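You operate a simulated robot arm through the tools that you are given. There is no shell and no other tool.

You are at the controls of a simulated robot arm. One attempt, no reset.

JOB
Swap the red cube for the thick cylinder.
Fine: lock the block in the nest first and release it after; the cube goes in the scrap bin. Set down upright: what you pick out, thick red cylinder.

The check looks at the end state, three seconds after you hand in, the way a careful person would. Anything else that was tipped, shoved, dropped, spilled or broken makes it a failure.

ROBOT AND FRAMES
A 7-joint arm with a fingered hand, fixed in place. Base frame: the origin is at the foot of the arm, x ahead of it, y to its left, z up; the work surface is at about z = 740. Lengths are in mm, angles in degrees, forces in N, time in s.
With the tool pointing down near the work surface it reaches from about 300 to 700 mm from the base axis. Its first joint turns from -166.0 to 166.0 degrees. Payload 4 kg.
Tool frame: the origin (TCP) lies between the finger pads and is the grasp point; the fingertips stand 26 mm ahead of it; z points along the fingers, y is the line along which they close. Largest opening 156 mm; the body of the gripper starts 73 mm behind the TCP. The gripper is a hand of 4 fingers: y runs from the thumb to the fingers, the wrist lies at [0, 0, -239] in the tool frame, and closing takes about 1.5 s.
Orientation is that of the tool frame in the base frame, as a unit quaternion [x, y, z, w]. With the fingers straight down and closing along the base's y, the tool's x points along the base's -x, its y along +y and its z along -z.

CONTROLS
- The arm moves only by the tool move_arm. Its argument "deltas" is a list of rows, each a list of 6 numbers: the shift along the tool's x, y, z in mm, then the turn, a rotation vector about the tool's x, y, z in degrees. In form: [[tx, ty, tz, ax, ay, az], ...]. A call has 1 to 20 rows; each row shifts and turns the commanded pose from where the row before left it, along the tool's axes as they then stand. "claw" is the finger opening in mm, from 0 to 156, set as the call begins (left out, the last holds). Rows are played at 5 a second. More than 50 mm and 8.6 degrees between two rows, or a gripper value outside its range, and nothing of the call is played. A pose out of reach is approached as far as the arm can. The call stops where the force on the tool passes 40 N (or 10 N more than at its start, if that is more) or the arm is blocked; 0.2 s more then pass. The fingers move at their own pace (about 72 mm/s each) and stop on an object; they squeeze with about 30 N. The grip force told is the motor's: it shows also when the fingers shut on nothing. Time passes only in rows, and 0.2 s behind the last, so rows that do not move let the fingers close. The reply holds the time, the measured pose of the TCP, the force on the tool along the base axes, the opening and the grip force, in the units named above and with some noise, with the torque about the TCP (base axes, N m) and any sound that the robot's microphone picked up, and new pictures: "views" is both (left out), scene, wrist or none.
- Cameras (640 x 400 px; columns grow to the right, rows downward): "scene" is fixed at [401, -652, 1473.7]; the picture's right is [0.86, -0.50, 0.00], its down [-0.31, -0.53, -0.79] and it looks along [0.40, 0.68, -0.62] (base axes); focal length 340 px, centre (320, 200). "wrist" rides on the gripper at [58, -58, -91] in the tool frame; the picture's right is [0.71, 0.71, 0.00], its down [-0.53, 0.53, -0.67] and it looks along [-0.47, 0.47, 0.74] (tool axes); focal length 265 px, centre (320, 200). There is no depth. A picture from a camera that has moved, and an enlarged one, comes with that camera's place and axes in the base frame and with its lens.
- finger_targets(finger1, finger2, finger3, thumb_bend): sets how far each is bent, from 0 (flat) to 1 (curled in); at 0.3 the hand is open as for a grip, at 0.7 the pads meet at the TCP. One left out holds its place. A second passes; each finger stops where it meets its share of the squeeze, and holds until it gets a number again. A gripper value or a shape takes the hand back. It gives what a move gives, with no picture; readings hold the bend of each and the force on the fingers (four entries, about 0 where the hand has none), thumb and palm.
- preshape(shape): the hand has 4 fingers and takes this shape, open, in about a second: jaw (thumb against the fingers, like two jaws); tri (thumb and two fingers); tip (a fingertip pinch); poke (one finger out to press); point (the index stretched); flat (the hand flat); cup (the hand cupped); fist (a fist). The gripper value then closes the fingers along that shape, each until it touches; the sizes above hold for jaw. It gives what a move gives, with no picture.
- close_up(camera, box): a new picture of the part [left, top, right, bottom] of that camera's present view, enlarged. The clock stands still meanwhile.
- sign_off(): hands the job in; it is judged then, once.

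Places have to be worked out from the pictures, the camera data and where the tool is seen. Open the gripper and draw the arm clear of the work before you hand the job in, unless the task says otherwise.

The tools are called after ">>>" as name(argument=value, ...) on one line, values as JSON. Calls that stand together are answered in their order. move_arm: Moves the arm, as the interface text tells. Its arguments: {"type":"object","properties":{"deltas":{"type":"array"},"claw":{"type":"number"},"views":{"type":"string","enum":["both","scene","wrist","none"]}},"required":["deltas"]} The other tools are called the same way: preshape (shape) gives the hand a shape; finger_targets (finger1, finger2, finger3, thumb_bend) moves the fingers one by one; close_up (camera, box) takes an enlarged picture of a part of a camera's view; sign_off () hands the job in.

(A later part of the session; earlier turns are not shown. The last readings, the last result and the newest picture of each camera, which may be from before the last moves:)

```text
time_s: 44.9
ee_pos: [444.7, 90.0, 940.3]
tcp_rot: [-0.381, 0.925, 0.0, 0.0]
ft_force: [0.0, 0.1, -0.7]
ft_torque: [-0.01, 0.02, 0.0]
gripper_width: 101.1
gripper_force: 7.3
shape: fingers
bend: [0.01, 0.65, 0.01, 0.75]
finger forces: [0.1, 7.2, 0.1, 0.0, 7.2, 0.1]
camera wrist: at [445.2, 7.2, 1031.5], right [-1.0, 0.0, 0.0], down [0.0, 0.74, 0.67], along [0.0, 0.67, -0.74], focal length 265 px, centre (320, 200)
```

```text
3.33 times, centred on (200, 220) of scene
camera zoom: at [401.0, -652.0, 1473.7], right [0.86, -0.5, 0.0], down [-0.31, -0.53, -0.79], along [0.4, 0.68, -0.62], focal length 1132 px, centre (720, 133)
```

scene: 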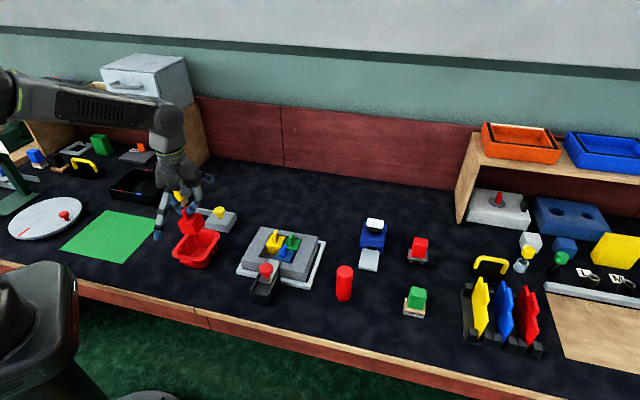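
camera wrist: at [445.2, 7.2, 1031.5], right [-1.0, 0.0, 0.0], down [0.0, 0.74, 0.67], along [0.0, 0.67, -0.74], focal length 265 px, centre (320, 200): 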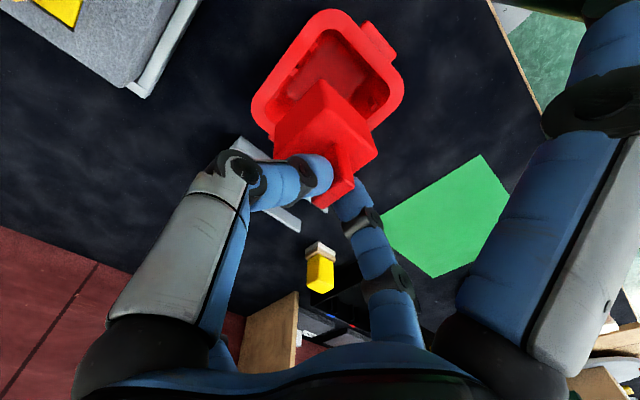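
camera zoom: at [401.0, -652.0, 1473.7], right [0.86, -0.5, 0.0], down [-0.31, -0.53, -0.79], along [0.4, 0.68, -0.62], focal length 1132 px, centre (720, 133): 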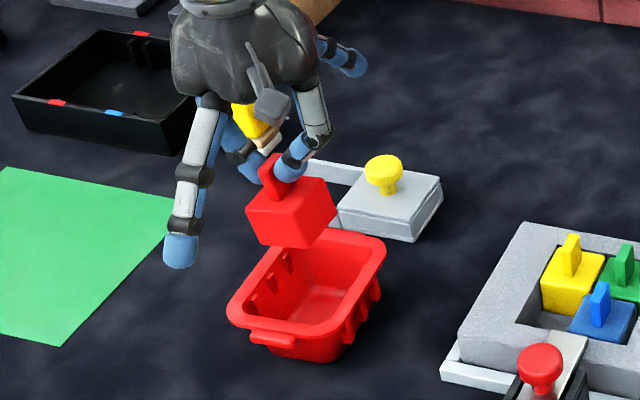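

The cube hangs over the tub; the rim centre computes to about [442,93], so I shift 4 mm and lower the cube into it, stopping above the floor.

>>> move_arm(deltas=[[0, 4, 0, 0, 0, 0], [0, 0, 15, 0, 0, 0], [0, 0, 15, 0, 0, 0], [0, 0, 15, 0, 0, 0], [0, 0, 12, 0, 0, 0], [0, 0, 10, 0, 0, 0], [0, 0, 10, 0, 0, 0], [0, 0, 0, 0, 0, 0], [0, 0, 0, 0, 0, 0]], views="both")

>>> close_up(camera="wrist", box=[200, 60, 440, 240])

>>> close_up(camera="scene", box=[150, 190, 250, 280])

```text
time_s: 46.9
ee_pos: [440.3, 92.2, 862.0]
tcp_rot: [-0.381, 0.925, 0.0, 0.0]
ft_force: [0.2, -1.2, 0.5]
ft_torque: [0.0, 0.0, 0.0]
gripper_width: 100.9
gripper_force: 7.0
shape: fingers
bend: [0.01, 0.65, 0.01, 0.75]
finger forces: [0.0, 7.2, 0.0, 0.0, 7.2, 0.0]
camera wrist: at [440.2, 11.0, 953.5], right [-1.0, 0.0, 0.0], down [0.0, 0.74, 0.67], along [0.0, 0.67, -0.74], focal length 265 px, centre (320, 200)
```

scene: 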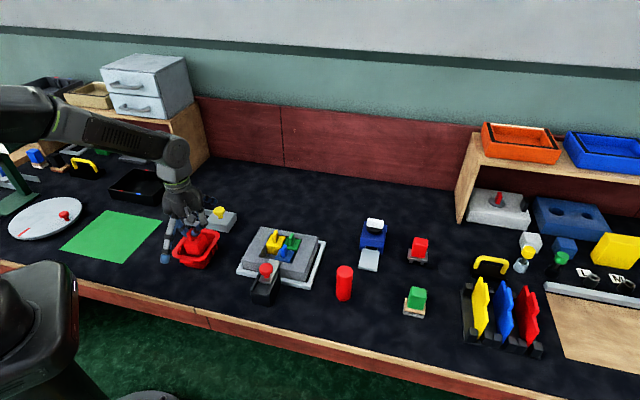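
wrist: 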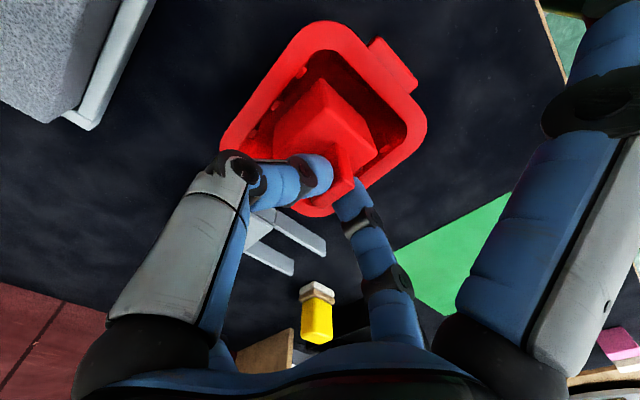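

```text
2.22 times, centred on (320, 150) of wrist
camera zoom: at [440.2, 11.0, 953.5], right [-1.0, 0.0, 0.0], down [0.0, 0.74, 0.67], along [0.0, 0.67, -0.74], focal length 590 px, centre (320, 311)
```

zoom: 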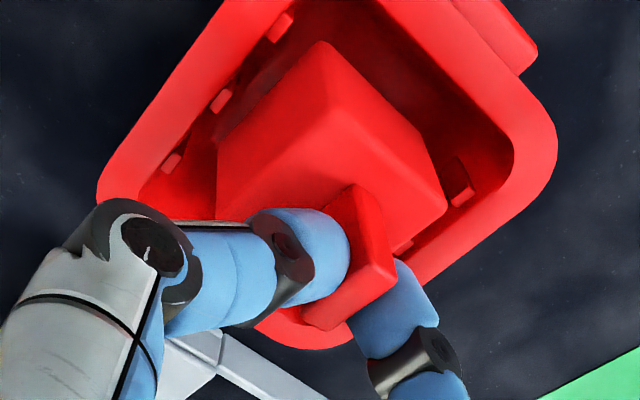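

```text
4.44 times, centred on (200, 235) of scene
camera zoom: at [401.0, -652.0, 1473.7], right [0.86, -0.5, 0.0], down [-0.31, -0.53, -0.79], along [0.4, 0.68, -0.62], focal length 1509 px, centre (853, 44)
```

zoom: 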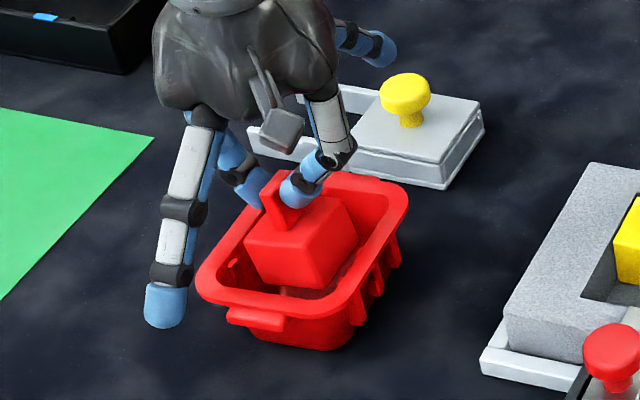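

The cube is entering the tub with clearance on all sides. I keep lowering in small steps, watching the vertical force for floor contact.

>>> move_arm(deltas=[[0, 0, 5, 0, 0, 0], [0, 0, 5, 0, 0, 0], [0, 0, 4, 0, 0, 0], [0, 0, 0, 0, 0, 0]], views="none")

>>> move_arm(deltas=[[0, 0, 3, 0, 0, 0], [0, 0, 2, 0, 0, 0], [0, 0, 0, 0, 0, 0]], views="both")

>>> close_up(camera="scene", box=[150, 190, 250, 280])

```text
time_s: 47.9
ee_pos: [441.8, 92.9, 848.2]
tcp_rot: [-0.381, 0.925, -0.001, 0.0]
ft_force: [-0.5, -0.4, -0.2]
ft_torque: [0.01, 0.01, -0.03]
gripper_width: 101.1
gripper_force: 7.4
shape: fingers
bend: [0.01, 0.65, 0.01, 0.75]
finger forces: [0.0, 7.3, 0.1, 0.0, 7.2, 0.0]
```

```text
time_s: 48.7
ee_pos: [439.9, 92.8, 842.1]
tcp_rot: [-0.381, 0.924, 0.0, 0.001]
ft_force: [-0.4, -0.4, 0.0]
ft_torque: [0.02, -0.01, 0.0]
gripper_width: 100.9
gripper_force: 6.9
shape: fingers
bend: [0.01, 0.65, 0.01, 0.75]
finger forces: [0.0, 7.2, 0.0, 0.1, 7.2, 0.1]
camera wrist: at [440.8, 11.1, 934.1], right [-1.0, 0.0, 0.0], down [0.0, 0.74, 0.67], along [0.0, 0.67, -0.74], focal length 265 px, centre (320, 200)
```

scene: 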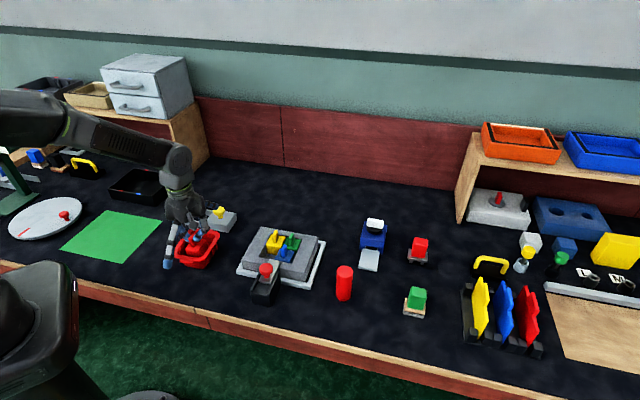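
wrist: 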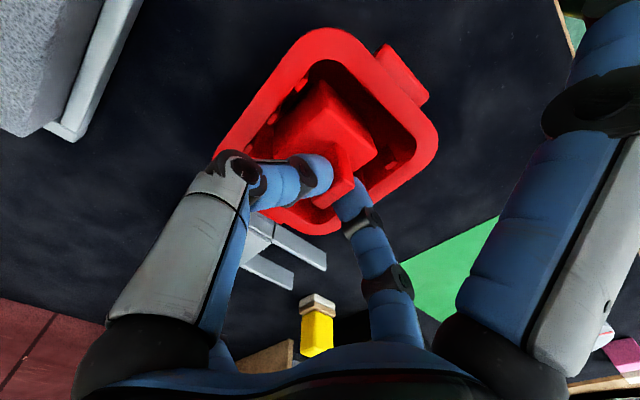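

```text
4.44 times, centred on (200, 235) of scene
camera zoom: at [401.0, -652.0, 1473.7], right [0.86, -0.5, 0.0], down [-0.31, -0.53, -0.79], along [0.4, 0.68, -0.62], focal length 1509 px, centre (853, 44)
```

zoom: 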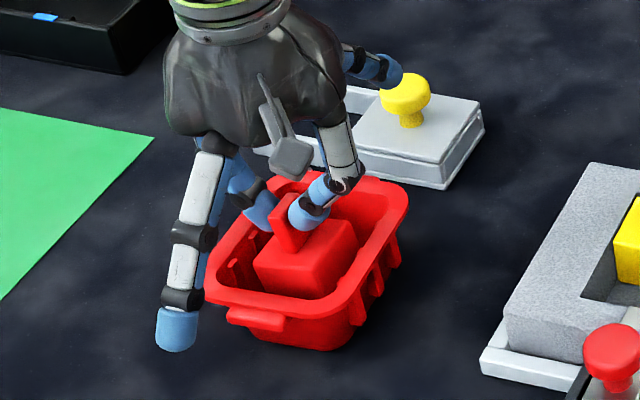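

No contact yet at z≈842, and the cube sits level inside. I lower a few mm at a time, also watching finger 3 near the yellow knob.

>>> move_arm(deltas=[[0, 0, 2, 0, 0, 0], [0, 0, 2, 0, 0, 0], [0, 0, 0, 0, 0, 0]], views="none")

>>> move_arm(deltas=[[0, 0, 2, 0, 0, 0], [0, 0, 0, 0, 0, 0]], views="none")

>>> move_arm(deltas=[[0, 0, 2, 0, 0, 0], [0, 0, 0, 0, 0, 0]], views="wrist")

>>> close_up(camera="scene", box=[150, 190, 250, 280])

```text
time_s: 49.5
ee_pos: [440.1, 93.7, 839.1]
tcp_rot: [-0.382, 0.924, 0.0, 0.0]
ft_force: [-0.1, 0.2, -0.1]
ft_torque: [0.0, 0.01, 0.03]
gripper_width: 101.0
gripper_force: 6.5
shape: fingers
bend: [0.01, 0.65, 0.01, 0.75]
finger forces: [0.0, 7.1, 0.1, 0.1, 7.2, 0.0]
```

```text
time_s: 50.1
ee_pos: [440.1, 92.5, 835.0]
tcp_rot: [-0.38, 0.925, 0.0, 0.0]
ft_force: [0.5, -0.3, -0.2]
ft_torque: [0.0, -0.02, 0.02]
gripper_width: 101.1
gripper_force: 7.5
shape: fingers
bend: [0.01, 0.65, 0.01, 0.75]
finger forces: [0.1, 7.2, 0.0, 0.1, 7.2, 0.0]
```

```text
time_s: 50.7
ee_pos: [439.5, 92.6, 834.3]
tcp_rot: [-0.381, 0.925, 0.001, -0.001]
ft_force: [0.1, -0.6, 0.0]
ft_torque: [0.0, 0.02, -0.01]
gripper_width: 101.1
gripper_force: 7.3
shape: fingers
bend: [0.01, 0.65, 0.01, 0.75]
finger forces: [0.0, 7.3, 0.0, 0.0, 7.2, 0.0]
camera wrist: at [440.4, 11.0, 925.8], right [-1.0, 0.0, 0.0], down [0.0, 0.74, 0.67], along [0.0, 0.67, -0.74], focal length 265 px, centre (320, 200)
```

wrist: 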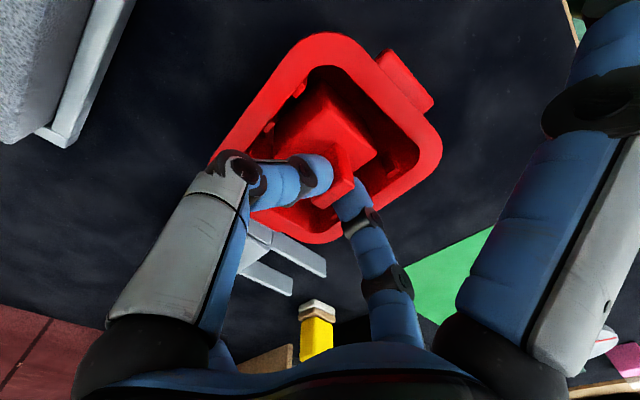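

```text
4.44 times, centred on (200, 235) of scene
camera zoom: at [401.0, -652.0, 1473.7], right [0.86, -0.5, 0.0], down [-0.31, -0.53, -0.79], along [0.4, 0.68, -0.62], focal length 1509 px, centre (853, 44)
```

zoom: 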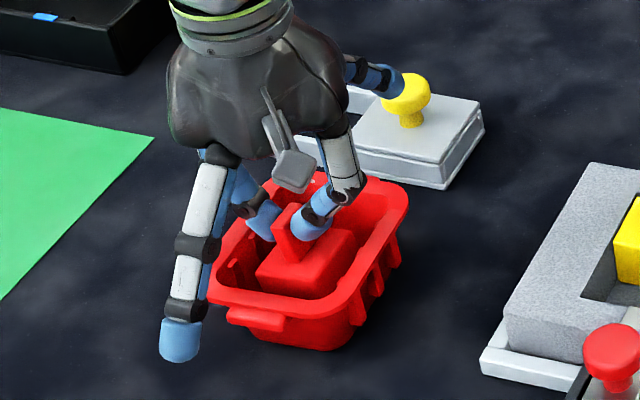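

The yellow knob's top works out at z≈790 and 30+ mm beyond finger 3's tip line, so it is safe. I continue lowering in 2 mm steps until the cube touches the tub floor.

>>> move_arm(deltas=[[0, 0, 2, 0, 0, 0], [0, 0, 0, 0, 0, 0]], views="none")

>>> move_arm(deltas=[[0, 0, 2, 0, 0, 0], [0, 0, 0, 0, 0, 0]], views="none")

>>> move_arm(deltas=[[0, 0, 2, 0, 0, 0], [0, 0, 0, 0, 0, 0]], views="none")

>>> close_up(camera="scene", box=[150, 190, 250, 280])

```text
time_s: 51.3
ee_pos: [441.1, 92.8, 832.6]
tcp_rot: [-0.381, 0.924, -0.001, 0.0]
ft_force: [-0.5, 0.5, -0.7]
ft_torque: [0.01, -0.02, 0.0]
gripper_width: 101.2
gripper_force: 7.1
shape: fingers
bend: [0.01, 0.65, 0.01, 0.75]
finger forces: [0.1, 7.2, 0.0, 0.0, 7.2, 0.0]
```

```text
time_s: 51.9
ee_pos: [440.2, 92.4, 831.0]
tcp_rot: [-0.381, 0.924, 0.001, 0.001]
ft_force: [-0.6, 0.0, 0.0]
ft_torque: [0.01, 0.01, 0.01]
gripper_width: 101.0
gripper_force: 7.2
shape: fingers
bend: [0.01, 0.65, 0.01, 0.75]
finger forces: [0.0, 7.2, 0.0, 0.1, 7.1, 0.1]
```

```text
time_s: 52.5
ee_pos: [440.4, 92.2, 829.4]
tcp_rot: [-0.381, 0.925, 0.0, 0.0]
ft_force: [0.0, -0.1, 0.4]
ft_torque: [0.01, 0.02, 0.0]
gripper_width: 101.0
gripper_force: 6.7
shape: fingers
bend: [0.01, 0.65, 0.01, 0.75]
finger forces: [0.0, 7.2, 0.0, 0.0, 7.1, 0.0]
```

```text
4.44 times, centred on (200, 235) of scene
camera zoom: at [401.0, -652.0, 1473.7], right [0.86, -0.5, 0.0], down [-0.31, -0.53, -0.79], along [0.4, 0.68, -0.62], focal length 1509 px, centre (853, 44)
```

zoom: 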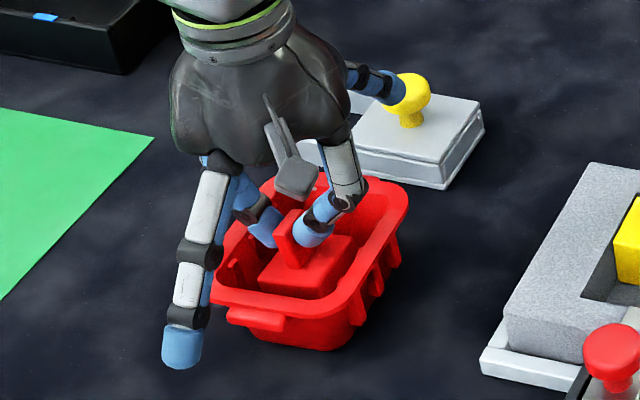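

Still no floor contact at 829. Continuing down in 1.5–2 mm steps.

>>> move_arm(deltas=[[0, 0, 2, 0, 0, 0], [0, 0, 0, 0, 0, 0]], views="none")

>>> move_arm(deltas=[[0, 0, 2, 0, 0, 0], [0, 0, 0, 0, 0, 0]], views="none")

>>> move_arm(deltas=[[0, 0, 1.5, 0, 0, 0], [0, 0, 0, 0, 0, 0]], views="none")

>>> close_up(camera="wrist", box=[200, 20, 460, 260])

```text
time_s: 53.1
ee_pos: [440.5, 92.8, 825.4]
tcp_rot: [-0.381, 0.925, 0.0, -0.001]
ft_force: [-0.7, 0.8, 0.1]
ft_torque: [0.0, 0.05, 0.01]
gripper_width: 100.9
gripper_force: 7.1
shape: fingers
bend: [0.01, 0.65, 0.01, 0.75]
finger forces: [0.0, 7.1, 0.0, 0.1, 7.2, 0.1]
```

```text
time_s: 53.7
ee_pos: [440.8, 92.2, 824.9]
tcp_rot: [-0.381, 0.924, 0.001, 0.001]
ft_force: [0.7, -2.2, 6.5]
ft_torque: [0.01, 0.03, 0.0]
gripper_width: 101.2
gripper_force: 9.4
shape: fingers
bend: [0.01, 0.65, 0.01, 0.75]
finger forces: [0.0, 8.5, 0.0, 0.0, 10.7, 0.0]
```

```text
time_s: 54.3
ee_pos: [441.9, 93.1, 823.0]
tcp_rot: [-0.381, 0.925, 0.0, 0.001]
ft_force: [0.3, -4.0, 14.9]
ft_torque: [0.02, 0.09, 0.0]
gripper_width: 100.9
gripper_force: 11.7
shape: fingers
bend: [0.01, 0.65, 0.01, 0.76]
finger forces: [0.0, 9.4, 0.0, 0.0, 14.4, 0.0]
```

```text
1.67 times, centred on (330, 140) of wrist
camera zoom: at [442.0, 10.8, 914.7], right [-1.0, 0.0, 0.0], down [0.0, 0.74, 0.67], along [0.0, 0.67, -0.74], focal length 442 px, centre (303, 300)
```

zoom: 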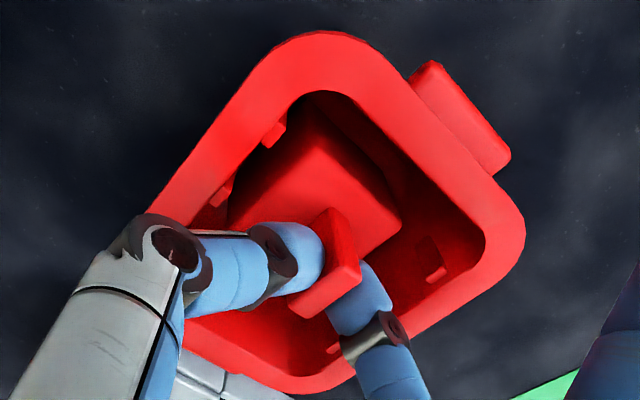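

The cube is on the tub floor (15 N contact). I ease up 1.5 mm and open both digits evenly.

>>> move_arm(deltas=[[0, 0, -1.5, 0, 0, 0], [0, 0, 0, 0, 0, 0]], views="none")

>>> finger_targets(finger2=0.6, thumb_bend=0.68)

>>> finger_targets(finger2=0.55, thumb_bend=0.6)

>>> close_up(camera="wrist", box=[200, 20, 460, 260])

>>> close_up(camera="scene", box=[150, 190, 250, 280])

```text
time_s: 54.9
ee_pos: [441.5, 93.7, 824.4]
tcp_rot: [-0.382, 0.924, 0.001, -0.001]
ft_force: [0.0, -1.7, 8.0]
ft_torque: [0.01, 0.05, 0.0]
gripper_width: 101.1
gripper_force: 10.7
shape: fingers
bend: [0.01, 0.65, 0.01, 0.75]
finger forces: [0.1, 8.9, 0.1, 0.0, 11.7, 0.0]
```

```text
time_s: 55.9
ee_pos: [442.1, 93.1, 824.9]
tcp_rot: [-0.382, 0.924, 0.0, 0.0]
ft_force: [-0.4, -0.8, -0.8]
ft_torque: [-0.02, -0.01, 0.02]
gripper_width: 102.5
gripper_force: 0.1
shape: fingers
bend: [0.01, 0.6, 0.01, 0.68]
finger forces: [0.1, 0.1, 0.0, 0.0, 0.1, 0.0]
```

```text
time_s: 56.9
ee_pos: [441.6, 91.8, 823.6]
tcp_rot: [-0.38, 0.925, 0.0, 0.0]
ft_force: [-0.7, -0.6, 0.8]
ft_torque: [-0.03, -0.01, 0.0]
gripper_width: 105.2
gripper_force: 1.2
shape: fingers
bend: [0.01, 0.56, 0.01, 0.61]
finger forces: [0.1, 0.9, 0.0, 0.1, 1.6, 0.0]
```

```text
1.67 times, centred on (330, 140) of wrist
camera zoom: at [441.7, 11.3, 915.7], right [-1.0, 0.0, 0.0], down [0.0, 0.74, 0.67], along [0.0, 0.67, -0.74], focal length 442 px, centre (303, 300)
```

zoom: 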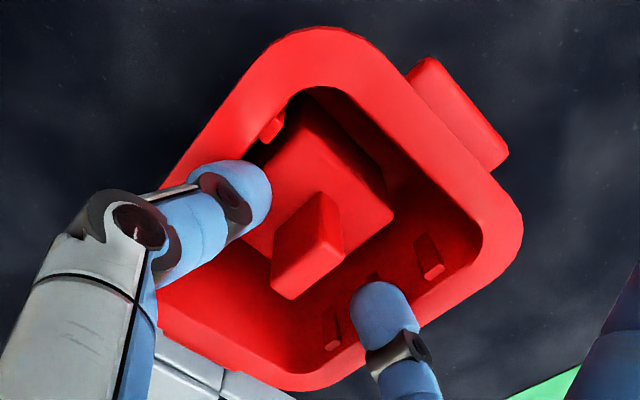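

```text
4.44 times, centred on (200, 235) of scene
camera zoom: at [401.0, -652.0, 1473.7], right [0.86, -0.5, 0.0], down [-0.31, -0.53, -0.79], along [0.4, 0.68, -0.62], focal length 1509 px, centre (853, 44)
```

zoom: 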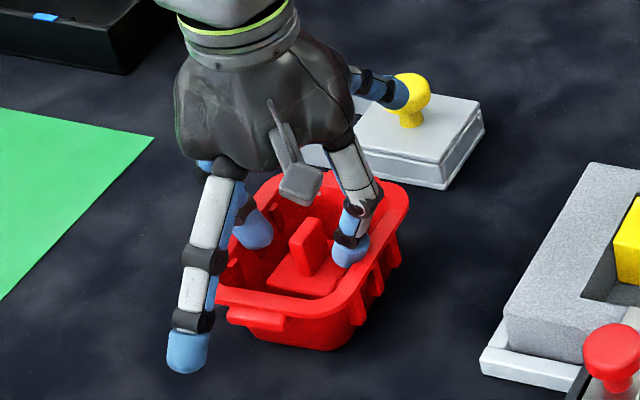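

The cube stands upright in the tub, tab up. The digits now lightly touch the tub's inner walls, so I close them a little and then lift straight out.

>>> finger_targets(finger2=0.6, thumb_bend=0.65)

>>> move_arm(deltas=[[0, 0, -4, 0, 0, 0], [0, 0, -8, 0, 0, 0], [0, 0, -15, 0, 0, 0], [0, 0, -25, 0, 0, 0], [0, 0, -35, 0, 0, 0], [0, 0, -40, 0, 0, 0], [0, 0, 0, 0, 0, 0]], views="both")

>>> close_up(camera="scene", box=[150, 190, 250, 280])

>>> close_up(camera="scene", box=[230, 210, 330, 290])

```text
time_s: 57.9
ee_pos: [441.6, 94.0, 824.8]
tcp_rot: [-0.382, 0.924, 0.0, 0.0]
ft_force: [0.6, -0.1, 0.1]
ft_torque: [-0.01, 0.01, 0.03]
gripper_width: 103.6
gripper_force: 0.1
shape: fingers
bend: [0.01, 0.6, 0.01, 0.65]
finger forces: [0.0, 0.0, 0.1, 0.1, 0.0, 0.1]
```

```text
time_s: 59.5
ee_pos: [441.3, 95.6, 951.0]
tcp_rot: [-0.382, 0.924, 0.0, 0.0]
ft_force: [0.3, 0.4, -0.8]
ft_torque: [0.01, 0.02, -0.01]
gripper_width: 103.3
gripper_force: 0.2
shape: fingers
bend: [0.01, 0.6, 0.01, 0.65]
finger forces: [0.1, 0.0, 0.1, 0.0, 0.0, 0.1]
camera wrist: at [441.7, 13.1, 1043.6], right [-1.0, 0.0, 0.0], down [0.0, 0.74, 0.67], along [0.0, 0.67, -0.74], focal length 265 px, centre (320, 200)
```

scene: 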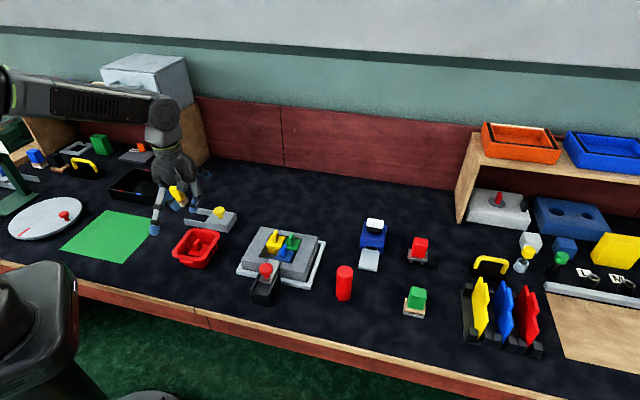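
wrist: 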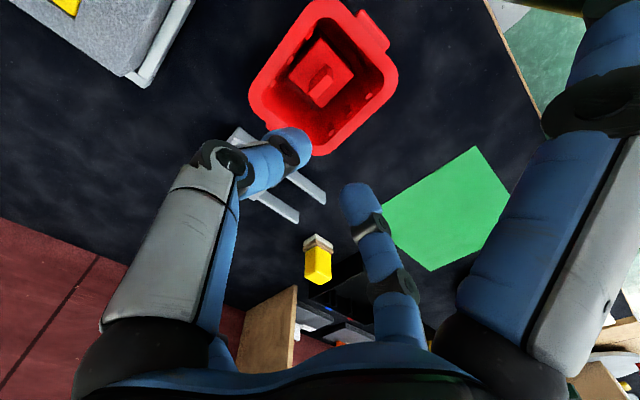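

```text
4.44 times, centred on (200, 235) of scene
camera zoom: at [401.0, -652.0, 1473.7], right [0.86, -0.5, 0.0], down [-0.31, -0.53, -0.79], along [0.4, 0.68, -0.62], focal length 1509 px, centre (853, 44)
```

zoom: 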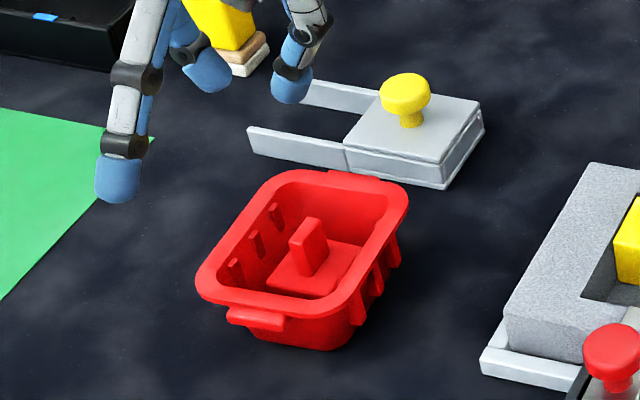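

```text
5.00 times, centred on (280, 250) of scene
camera zoom: at [401.0, -652.0, 1473.7], right [0.86, -0.5, 0.0], down [-0.31, -0.53, -0.79], along [0.4, 0.68, -0.62], focal length 1698 px, centre (520, -50)
```

zoom: 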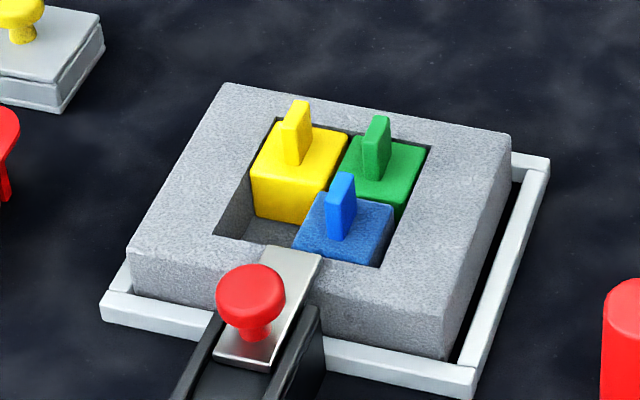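

The cube stands upright in the scrap tub and nothing else moved. Next is the cylinder: I reset the hand to "tip" (open), turn back to the start yaw (tool y = base +y, which will keep the digits diagonal between the neighbouring tabs at insertion) and go look at the cylinder.

>>> preshape(shape="tip")

>>> move_arm(deltas=[[0, 0, 0, 0, 0, 7.5], [0, 0, 0, 0, 0, 7.5], [0, 0, 0, 0, 0, 7.5], [0, 0, 0, 0, 0, 7.5], [0, 0, 0, 0, 0, 7.5], [0, 0, 0, 0, 0, 7.5], [-21.8, -38.4, 0, 0, 0, 0], [-21.8, -38.4, 0, 0, 0, 0], [-21.8, -38.4, 0, 0, 0, 0], [-21.8, -38.4, 0, 0, 0, 0], [-21.8, -38.4, 0, 0, 0, 0], [-21.8, -38.4, 0, 0, 0, 0], [-21.8, -38.4, 0, 0, 0, 0], [-21.8, -38.4, 0, 0, 0, 0], [-21.8, -38.4, 10, 0, 0, 0], [-21.8, -38.4, 10, 0, 0, 0], [0, 0, 20, 0, 0, 0], [0, 0, 0, 0, 0, 0], [0, 0, 0, 0, 0, 0]], views="both")

>>> close_up(camera="wrist", box=[180, 60, 460, 260])

```text
time_s: 60.4
ee_pos: [441.2, 96.5, 951.6]
tcp_rot: [-0.382, 0.924, 0.0, 0.0]
ft_force: [-0.5, 0.5, 0.2]
ft_torque: [-0.01, -0.02, 0.01]
gripper_width: 156.1
gripper_force: 0.0
shape: tip
bend: [0.11, 0.3, 0.11, 0.3]
finger forces: [0.0, 0.1, 0.1, 0.0, 0.1, 0.1]
```

```text
time_s: 64.4
ee_pos: [638.0, -275.0, 907.4]
tcp_rot: [0.002, 1.0, 0.0, 0.0]
ft_force: [0.4, 0.0, -0.5]
ft_torque: [0.0, -0.02, 0.02]
gripper_width: 155.7
gripper_force: 0.0
shape: tip
bend: [0.12, 0.3, 0.12, 0.3]
finger forces: [0.1, 0.0, 0.1, 0.0, 0.1, 0.1]
out of reach, approached as far as the arm can: row 16
camera wrist: at [579.5, -334.0, 999.0], right [-0.7, 0.71, 0.0], down [0.53, 0.52, 0.67], along [0.47, 0.47, -0.74], focal length 265 px, centre (320, 200)
```

scene: 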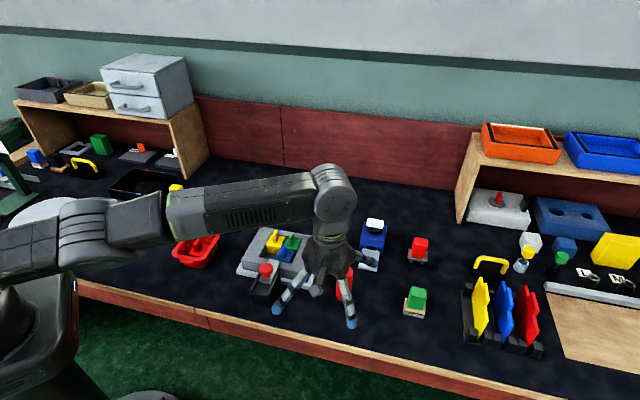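
wrist: 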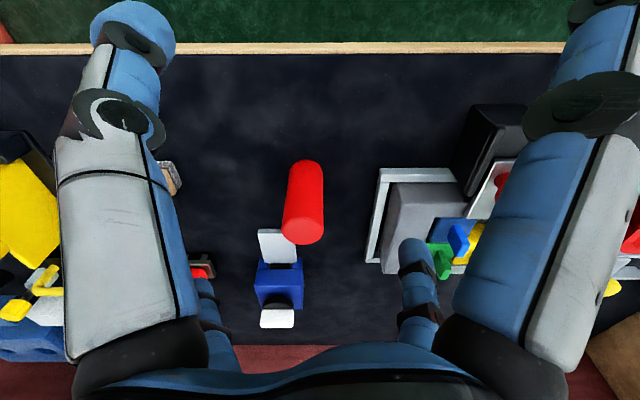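

```text
2.00 times, centred on (320, 160) of wrist
camera zoom: at [579.5, -334.0, 999.0], right [-0.7, 0.71, 0.0], down [0.53, 0.52, 0.67], along [0.47, 0.47, -0.74], focal length 531 px, centre (320, 280)
```

zoom: 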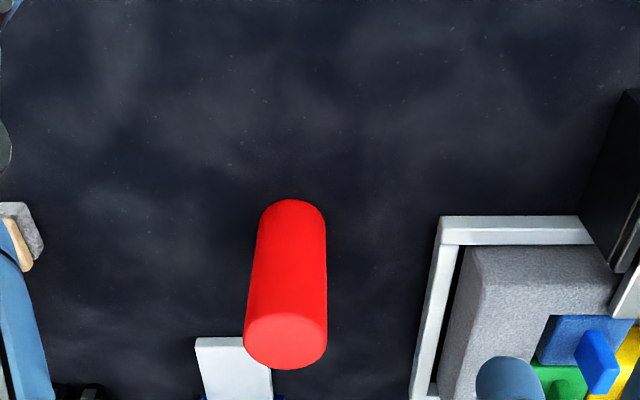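

Straight-down reach ends at about 697 mm, while the cylinder's axis computes to about [722,-213] (753 mm out), top z≈838. Tilting the tool about its y axis by 18° (fingers pointing outward) brings it into reach, and I will keep that same tilt through to insertion so the cylinder stays upright.

>>> move_arm(deltas=[[0, 0, 0, 0, -6, 0], [0, 0, 0, 0, -6, 0], [0, 0, 0, 0, -6, 0], [-25.9, 20.7, 10.9, 0, 0, 0], [-25.9, 20.7, 10.9, 0, 0, 0], [-25.9, 20.7, 10.9, 0, 0, 0], [0, 0, 0, 0, 0, 0], [0, 0, 0, 0, 0, 0]], claw=100, views="both")

>>> close_up(camera="wrist", box=[200, 80, 440, 260])

>>> close_up(camera="scene", box=[260, 200, 420, 340])

```text
time_s: 66.2
ee_pos: [718.5, -213.9, 900.2]
tcp_rot: [0.002, 0.988, 0.0, 0.156]
ft_force: [-0.4, -0.2, -0.1]
ft_torque: [-0.02, 0.01, 0.03]
gripper_width: 100.4
gripper_force: 0.1
shape: tip
bend: [0.12, 0.31, 0.12, 0.7]
finger forces: [0.0, 0.0, 0.0, 0.1, 0.0, 0.0]
camera wrist: at [636.9, -271.7, 969.1], right [-0.67, 0.71, -0.22], down [0.3, 0.52, 0.8], along [0.68, 0.47, -0.56], focal length 265 px, centre (320, 200)
```

scene: 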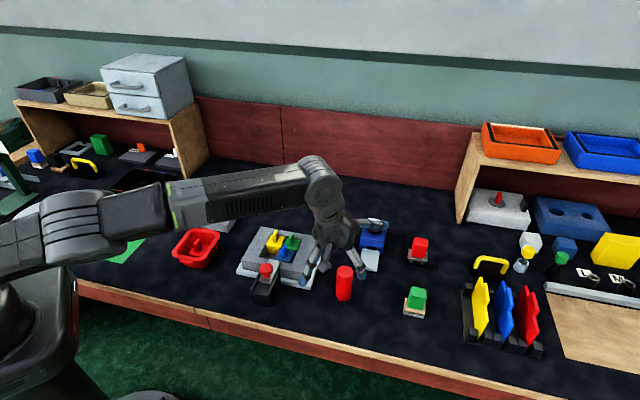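
wrist: 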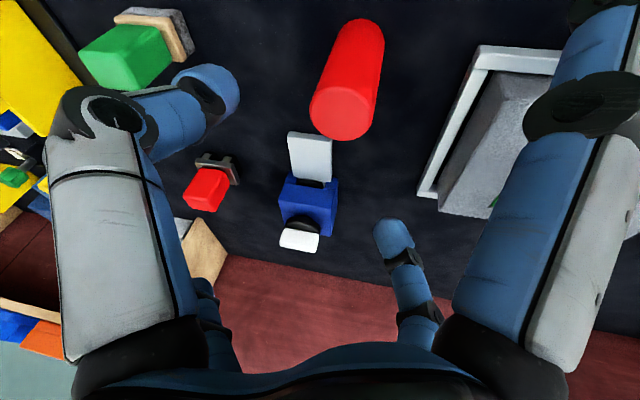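

```text
2.22 times, centred on (320, 170) of wrist
camera zoom: at [636.9, -271.7, 969.1], right [-0.67, 0.71, -0.22], down [0.3, 0.52, 0.8], along [0.68, 0.47, -0.56], focal length 590 px, centre (320, 267)
```

zoom: 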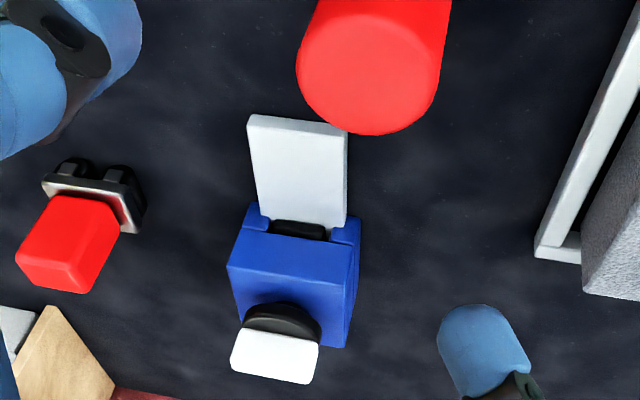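

```text
2.86 times, centred on (340, 270) of scene
camera zoom: at [401.0, -652.0, 1473.7], right [0.86, -0.5, 0.0], down [-0.31, -0.53, -0.79], along [0.4, 0.68, -0.62], focal length 970 px, centre (263, 0)
```

zoom: 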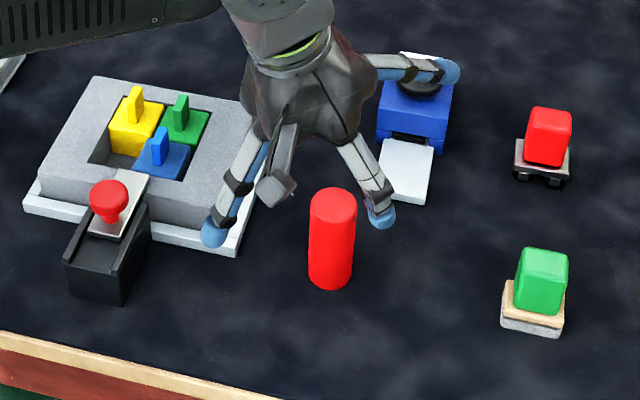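

The tilted pose reaches the cylinder: its top centre is at about [719.5,-215.5], the TCP at [718.5,-213.9,900]. I descend vertically to z≈840 so the open digits straddle the cylinder's top 25 mm.

>>> move_arm(deltas=[[4.4, -0.4, 14.3, 0, 0, 0], [4.4, -0.4, 14.3, 0, 0, 0], [4.4, -0.4, 14.3, 0, 0, 0], [4.4, -0.4, 14.3, 0, 0, 0], [0, 0, 0, 0, 0, 0], [0, 0, 0, 0, 0, 0]], views="both")

>>> close_up(camera="wrist", box=[200, 80, 440, 260])

>>> close_up(camera="scene", box=[290, 210, 410, 310])

```text
time_s: 67.6
ee_pos: [723.0, -213.9, 839.3]
tcp_rot: [0.001, 0.988, 0.0, 0.156]
ft_force: [-0.8, -0.8, -0.8]
ft_torque: [0.0, 0.0, -0.01]
gripper_width: 100.7
gripper_force: 0.0
shape: tip
bend: [0.12, 0.31, 0.12, 0.7]
finger forces: [0.1, 0.0, 0.0, 0.1, 0.0, 0.1]
camera wrist: at [638.9, -272.7, 909.2], right [-0.67, 0.71, -0.22], down [0.3, 0.52, 0.8], along [0.68, 0.47, -0.56], focal length 265 px, centre (320, 200)
```

scene: 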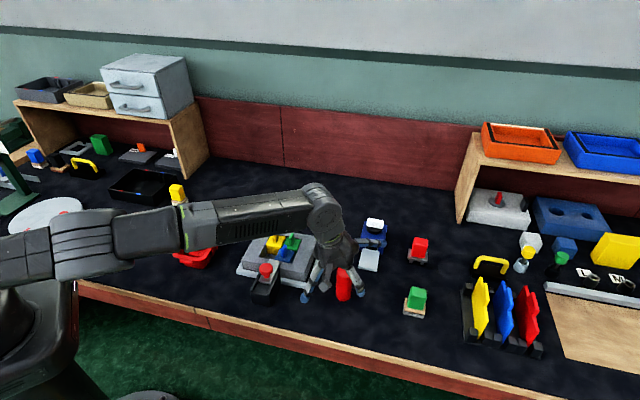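
wrist: 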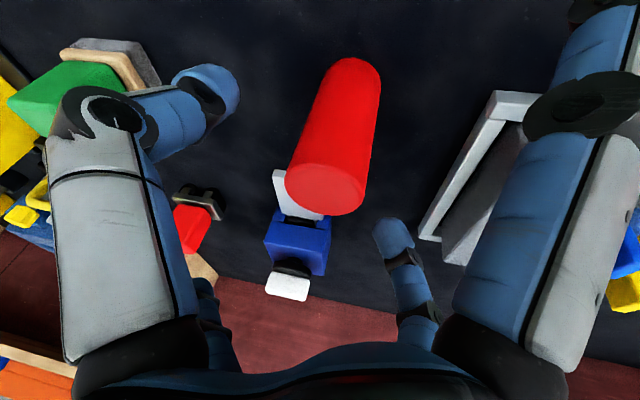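

```text
2.22 times, centred on (320, 170) of wrist
camera zoom: at [638.9, -272.7, 909.2], right [-0.67, 0.71, -0.22], down [0.3, 0.52, 0.8], along [0.68, 0.47, -0.56], focal length 590 px, centre (320, 267)
```

zoom: 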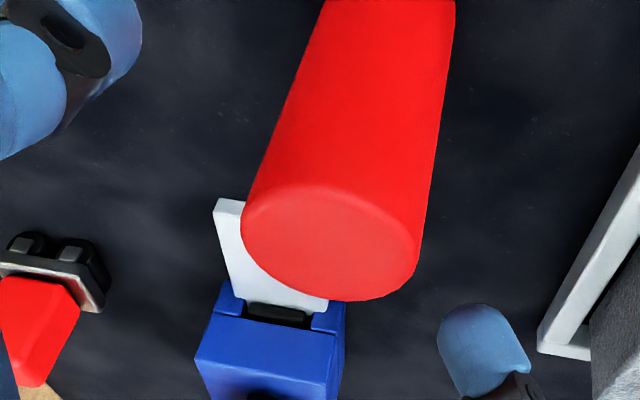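

```text
4.00 times, centred on (350, 260) of scene
camera zoom: at [401.0, -652.0, 1473.7], right [0.86, -0.5, 0.0], down [-0.31, -0.53, -0.79], along [0.4, 0.68, -0.62], focal length 1358 px, centre (200, -40)
```

zoom: 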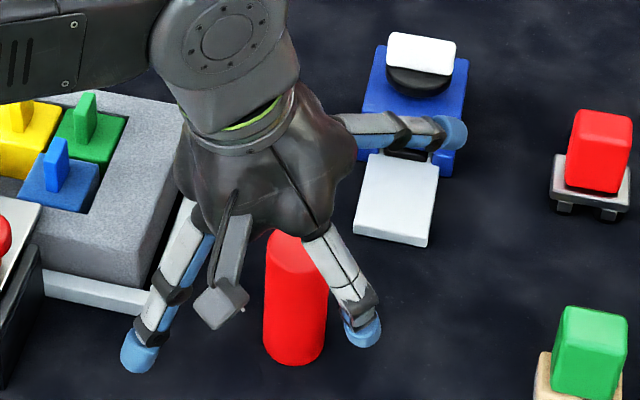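

The two views agree on the cylinder axis at [720.8,-214.5] with top z≈835. I nudge back 1.5 mm, down 4 mm, and narrow the opening to 56 mm to check the symmetry before gripping.

>>> move_arm(deltas=[[2.7, 0, 3.3, 0, 0, 0], [0, 0, 0, 0, 0, 0], [0, 0, 0, 0, 0, 0], [0, 0, 0, 0, 0, 0]], claw=58, views="wrist")

>>> close_up(camera="wrist", box=[200, 80, 440, 260])

>>> close_up(camera="scene", box=[290, 210, 410, 310])

```text
time_s: 68.6
ee_pos: [719.8, -214.3, 834.9]
tcp_rot: [0.001, 0.988, 0.0, 0.156]
ft_force: [0.2, 0.2, 0.0]
ft_torque: [-0.02, 0.01, 0.01]
gripper_width: 58.4
gripper_force: 0.0
shape: tip
bend: [0.12, 0.43, 0.12, 0.7]
finger forces: [0.0, 0.0, 0.0, 0.0, 0.1, 0.0]
camera wrist: at [636.2, -272.3, 905.2], right [-0.67, 0.71, -0.22], down [0.3, 0.52, 0.8], along [0.68, 0.47, -0.56], focal length 265 px, centre (320, 200)
```

wrist: 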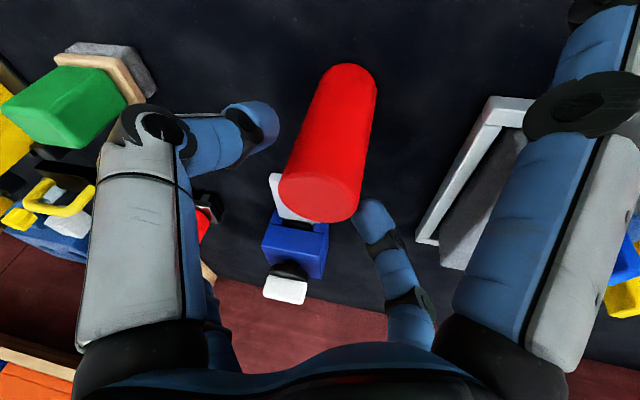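

```text
2.22 times, centred on (320, 170) of wrist
camera zoom: at [636.2, -272.3, 905.2], right [-0.67, 0.71, -0.22], down [0.3, 0.52, 0.8], along [0.68, 0.47, -0.56], focal length 590 px, centre (320, 267)
```

zoom: 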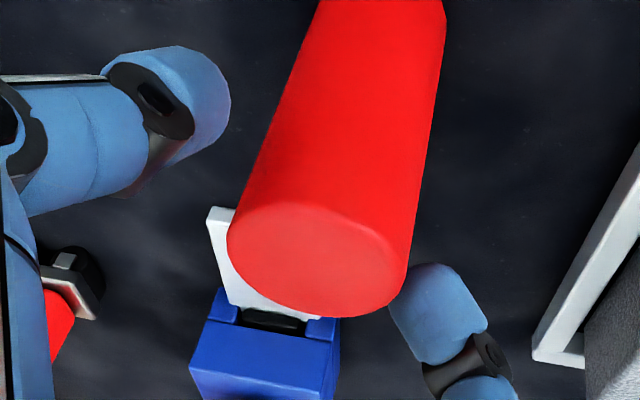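

```text
4.00 times, centred on (350, 260) of scene
camera zoom: at [401.0, -652.0, 1473.7], right [0.86, -0.5, 0.0], down [-0.31, -0.53, -0.79], along [0.4, 0.68, -0.62], focal length 1358 px, centre (200, -40)
```

zoom: 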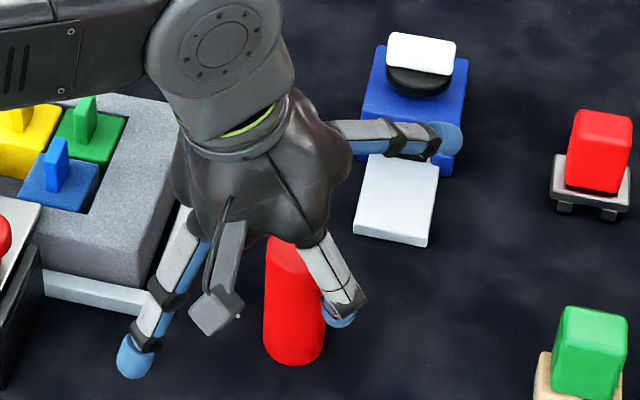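

The cylinder's top centre now projects right at the TCP. I close on it.

>>> move_arm(deltas=[[0, 0, 0, 0, 0, 0], [0, 0, 0, 0, 0, 0], [0, 0, 0, 0, 0, 0], [0, 0, 0, 0, 0, 0], [0, 0, 0, 0, 0, 0], [0, 0, 0, 0, 0, 0]], claw=28, views="both")

>>> close_up(camera="wrist", box=[200, 80, 440, 260])

>>> close_up(camera="scene", box=[290, 210, 410, 310])

```text
time_s: 70.0
ee_pos: [718.7, -214.7, 836.5]
tcp_rot: [0.001, 0.988, 0.001, 0.157]
ft_force: [-0.2, 0.1, 1.2]
ft_torque: [-0.01, 0.03, 0.01]
gripper_width: 31.7
gripper_force: 30.1
shape: tip
bend: [0.27, 0.77, 0.27, 0.7]
finger forces: [0.0, 27.1, 0.0, 0.0, 27.0, 0.0]
camera wrist: at [636.3, -272.3, 905.1], right [-0.67, 0.71, -0.22], down [0.3, 0.52, 0.8], along [0.68, 0.47, -0.56], focal length 265 px, centre (320, 200)
```

scene: 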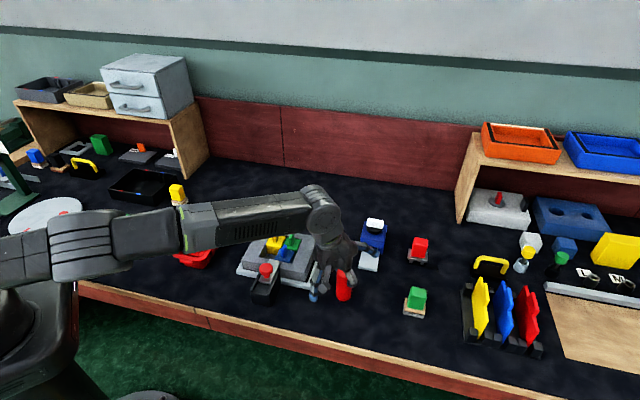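
wrist: 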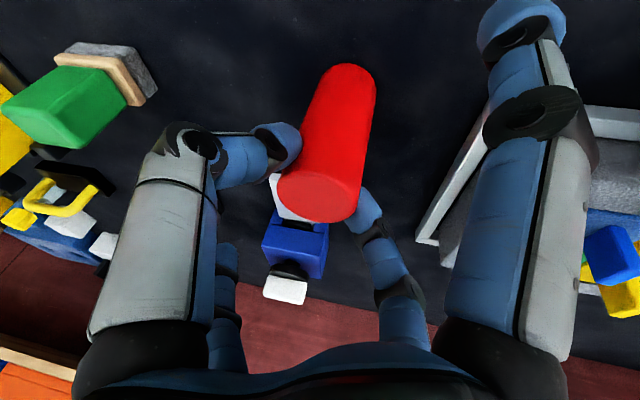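

```text
2.22 times, centred on (320, 170) of wrist
camera zoom: at [636.3, -272.3, 905.1], right [-0.67, 0.71, -0.22], down [0.3, 0.52, 0.8], along [0.68, 0.47, -0.56], focal length 590 px, centre (320, 267)
```

zoom: 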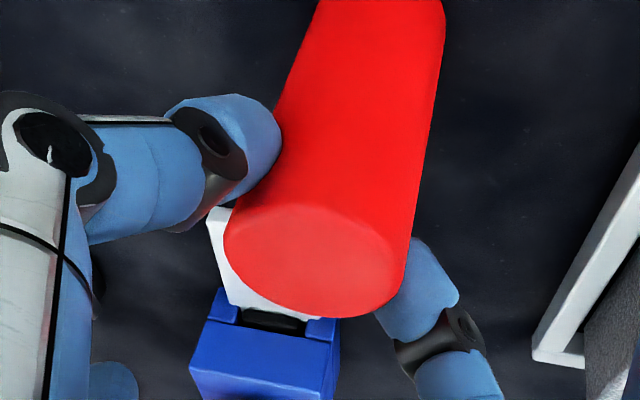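

```text
4.00 times, centred on (350, 260) of scene
camera zoom: at [401.0, -652.0, 1473.7], right [0.86, -0.5, 0.0], down [-0.31, -0.53, -0.79], along [0.4, 0.68, -0.62], focal length 1358 px, centre (200, -40)
```

zoom: 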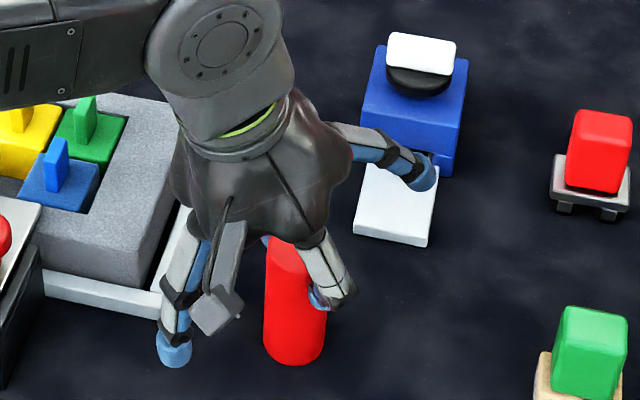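

Balanced 27 N on each side and the cylinder is still upright. I lift it straight up 20 mm first and check that it stays vertical.

>>> move_arm(deltas=[[-1.5, 0, -4.8, 0, 0, 0], [-2.2, 0, -6.7, 0, 0, 0], [-2.5, 0, -7.6, 0, 0, 0], [0, 0, 0, 0, 0, 0], [0, 0, 0, 0, 0, 0]], views="both")

>>> close_up(camera="scene", box=[290, 210, 410, 310])

```text
time_s: 71.2
ee_pos: [719.9, -214.9, 857.9]
tcp_rot: [0.002, 0.988, 0.0, 0.157]
ft_force: [-0.1, -0.2, -0.6]
ft_torque: [0.03, -0.01, -0.04]
gripper_width: 31.6
gripper_force: 30.2
shape: tip
bend: [0.27, 0.77, 0.27, 0.7]
finger forces: [0.0, 27.1, 0.0, 0.0, 27.1, 0.0]
camera wrist: at [637.2, -272.4, 926.5], right [-0.67, 0.71, -0.22], down [0.3, 0.52, 0.8], along [0.68, 0.47, -0.56], focal length 265 px, centre (320, 200)
```

scene: 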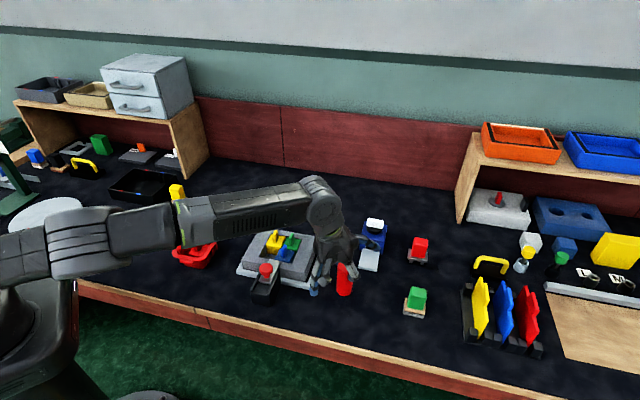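
wrist: 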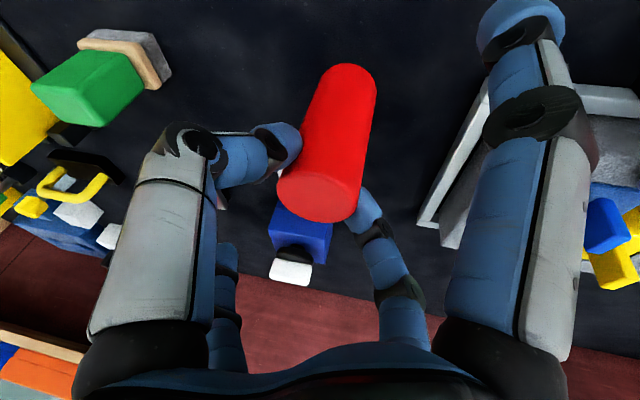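

```text
4.00 times, centred on (350, 260) of scene
camera zoom: at [401.0, -652.0, 1473.7], right [0.86, -0.5, 0.0], down [-0.31, -0.53, -0.79], along [0.4, 0.68, -0.62], focal length 1358 px, centre (200, -40)
```

zoom: 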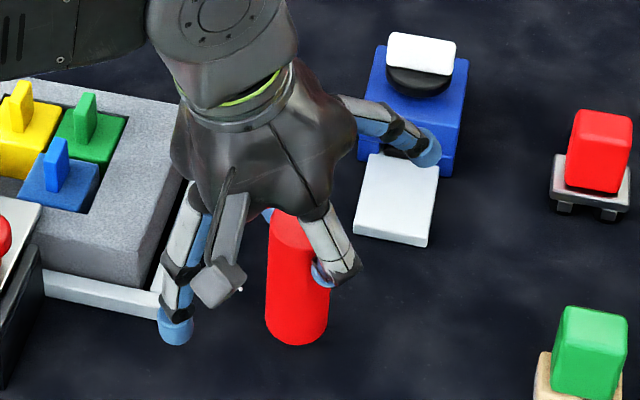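

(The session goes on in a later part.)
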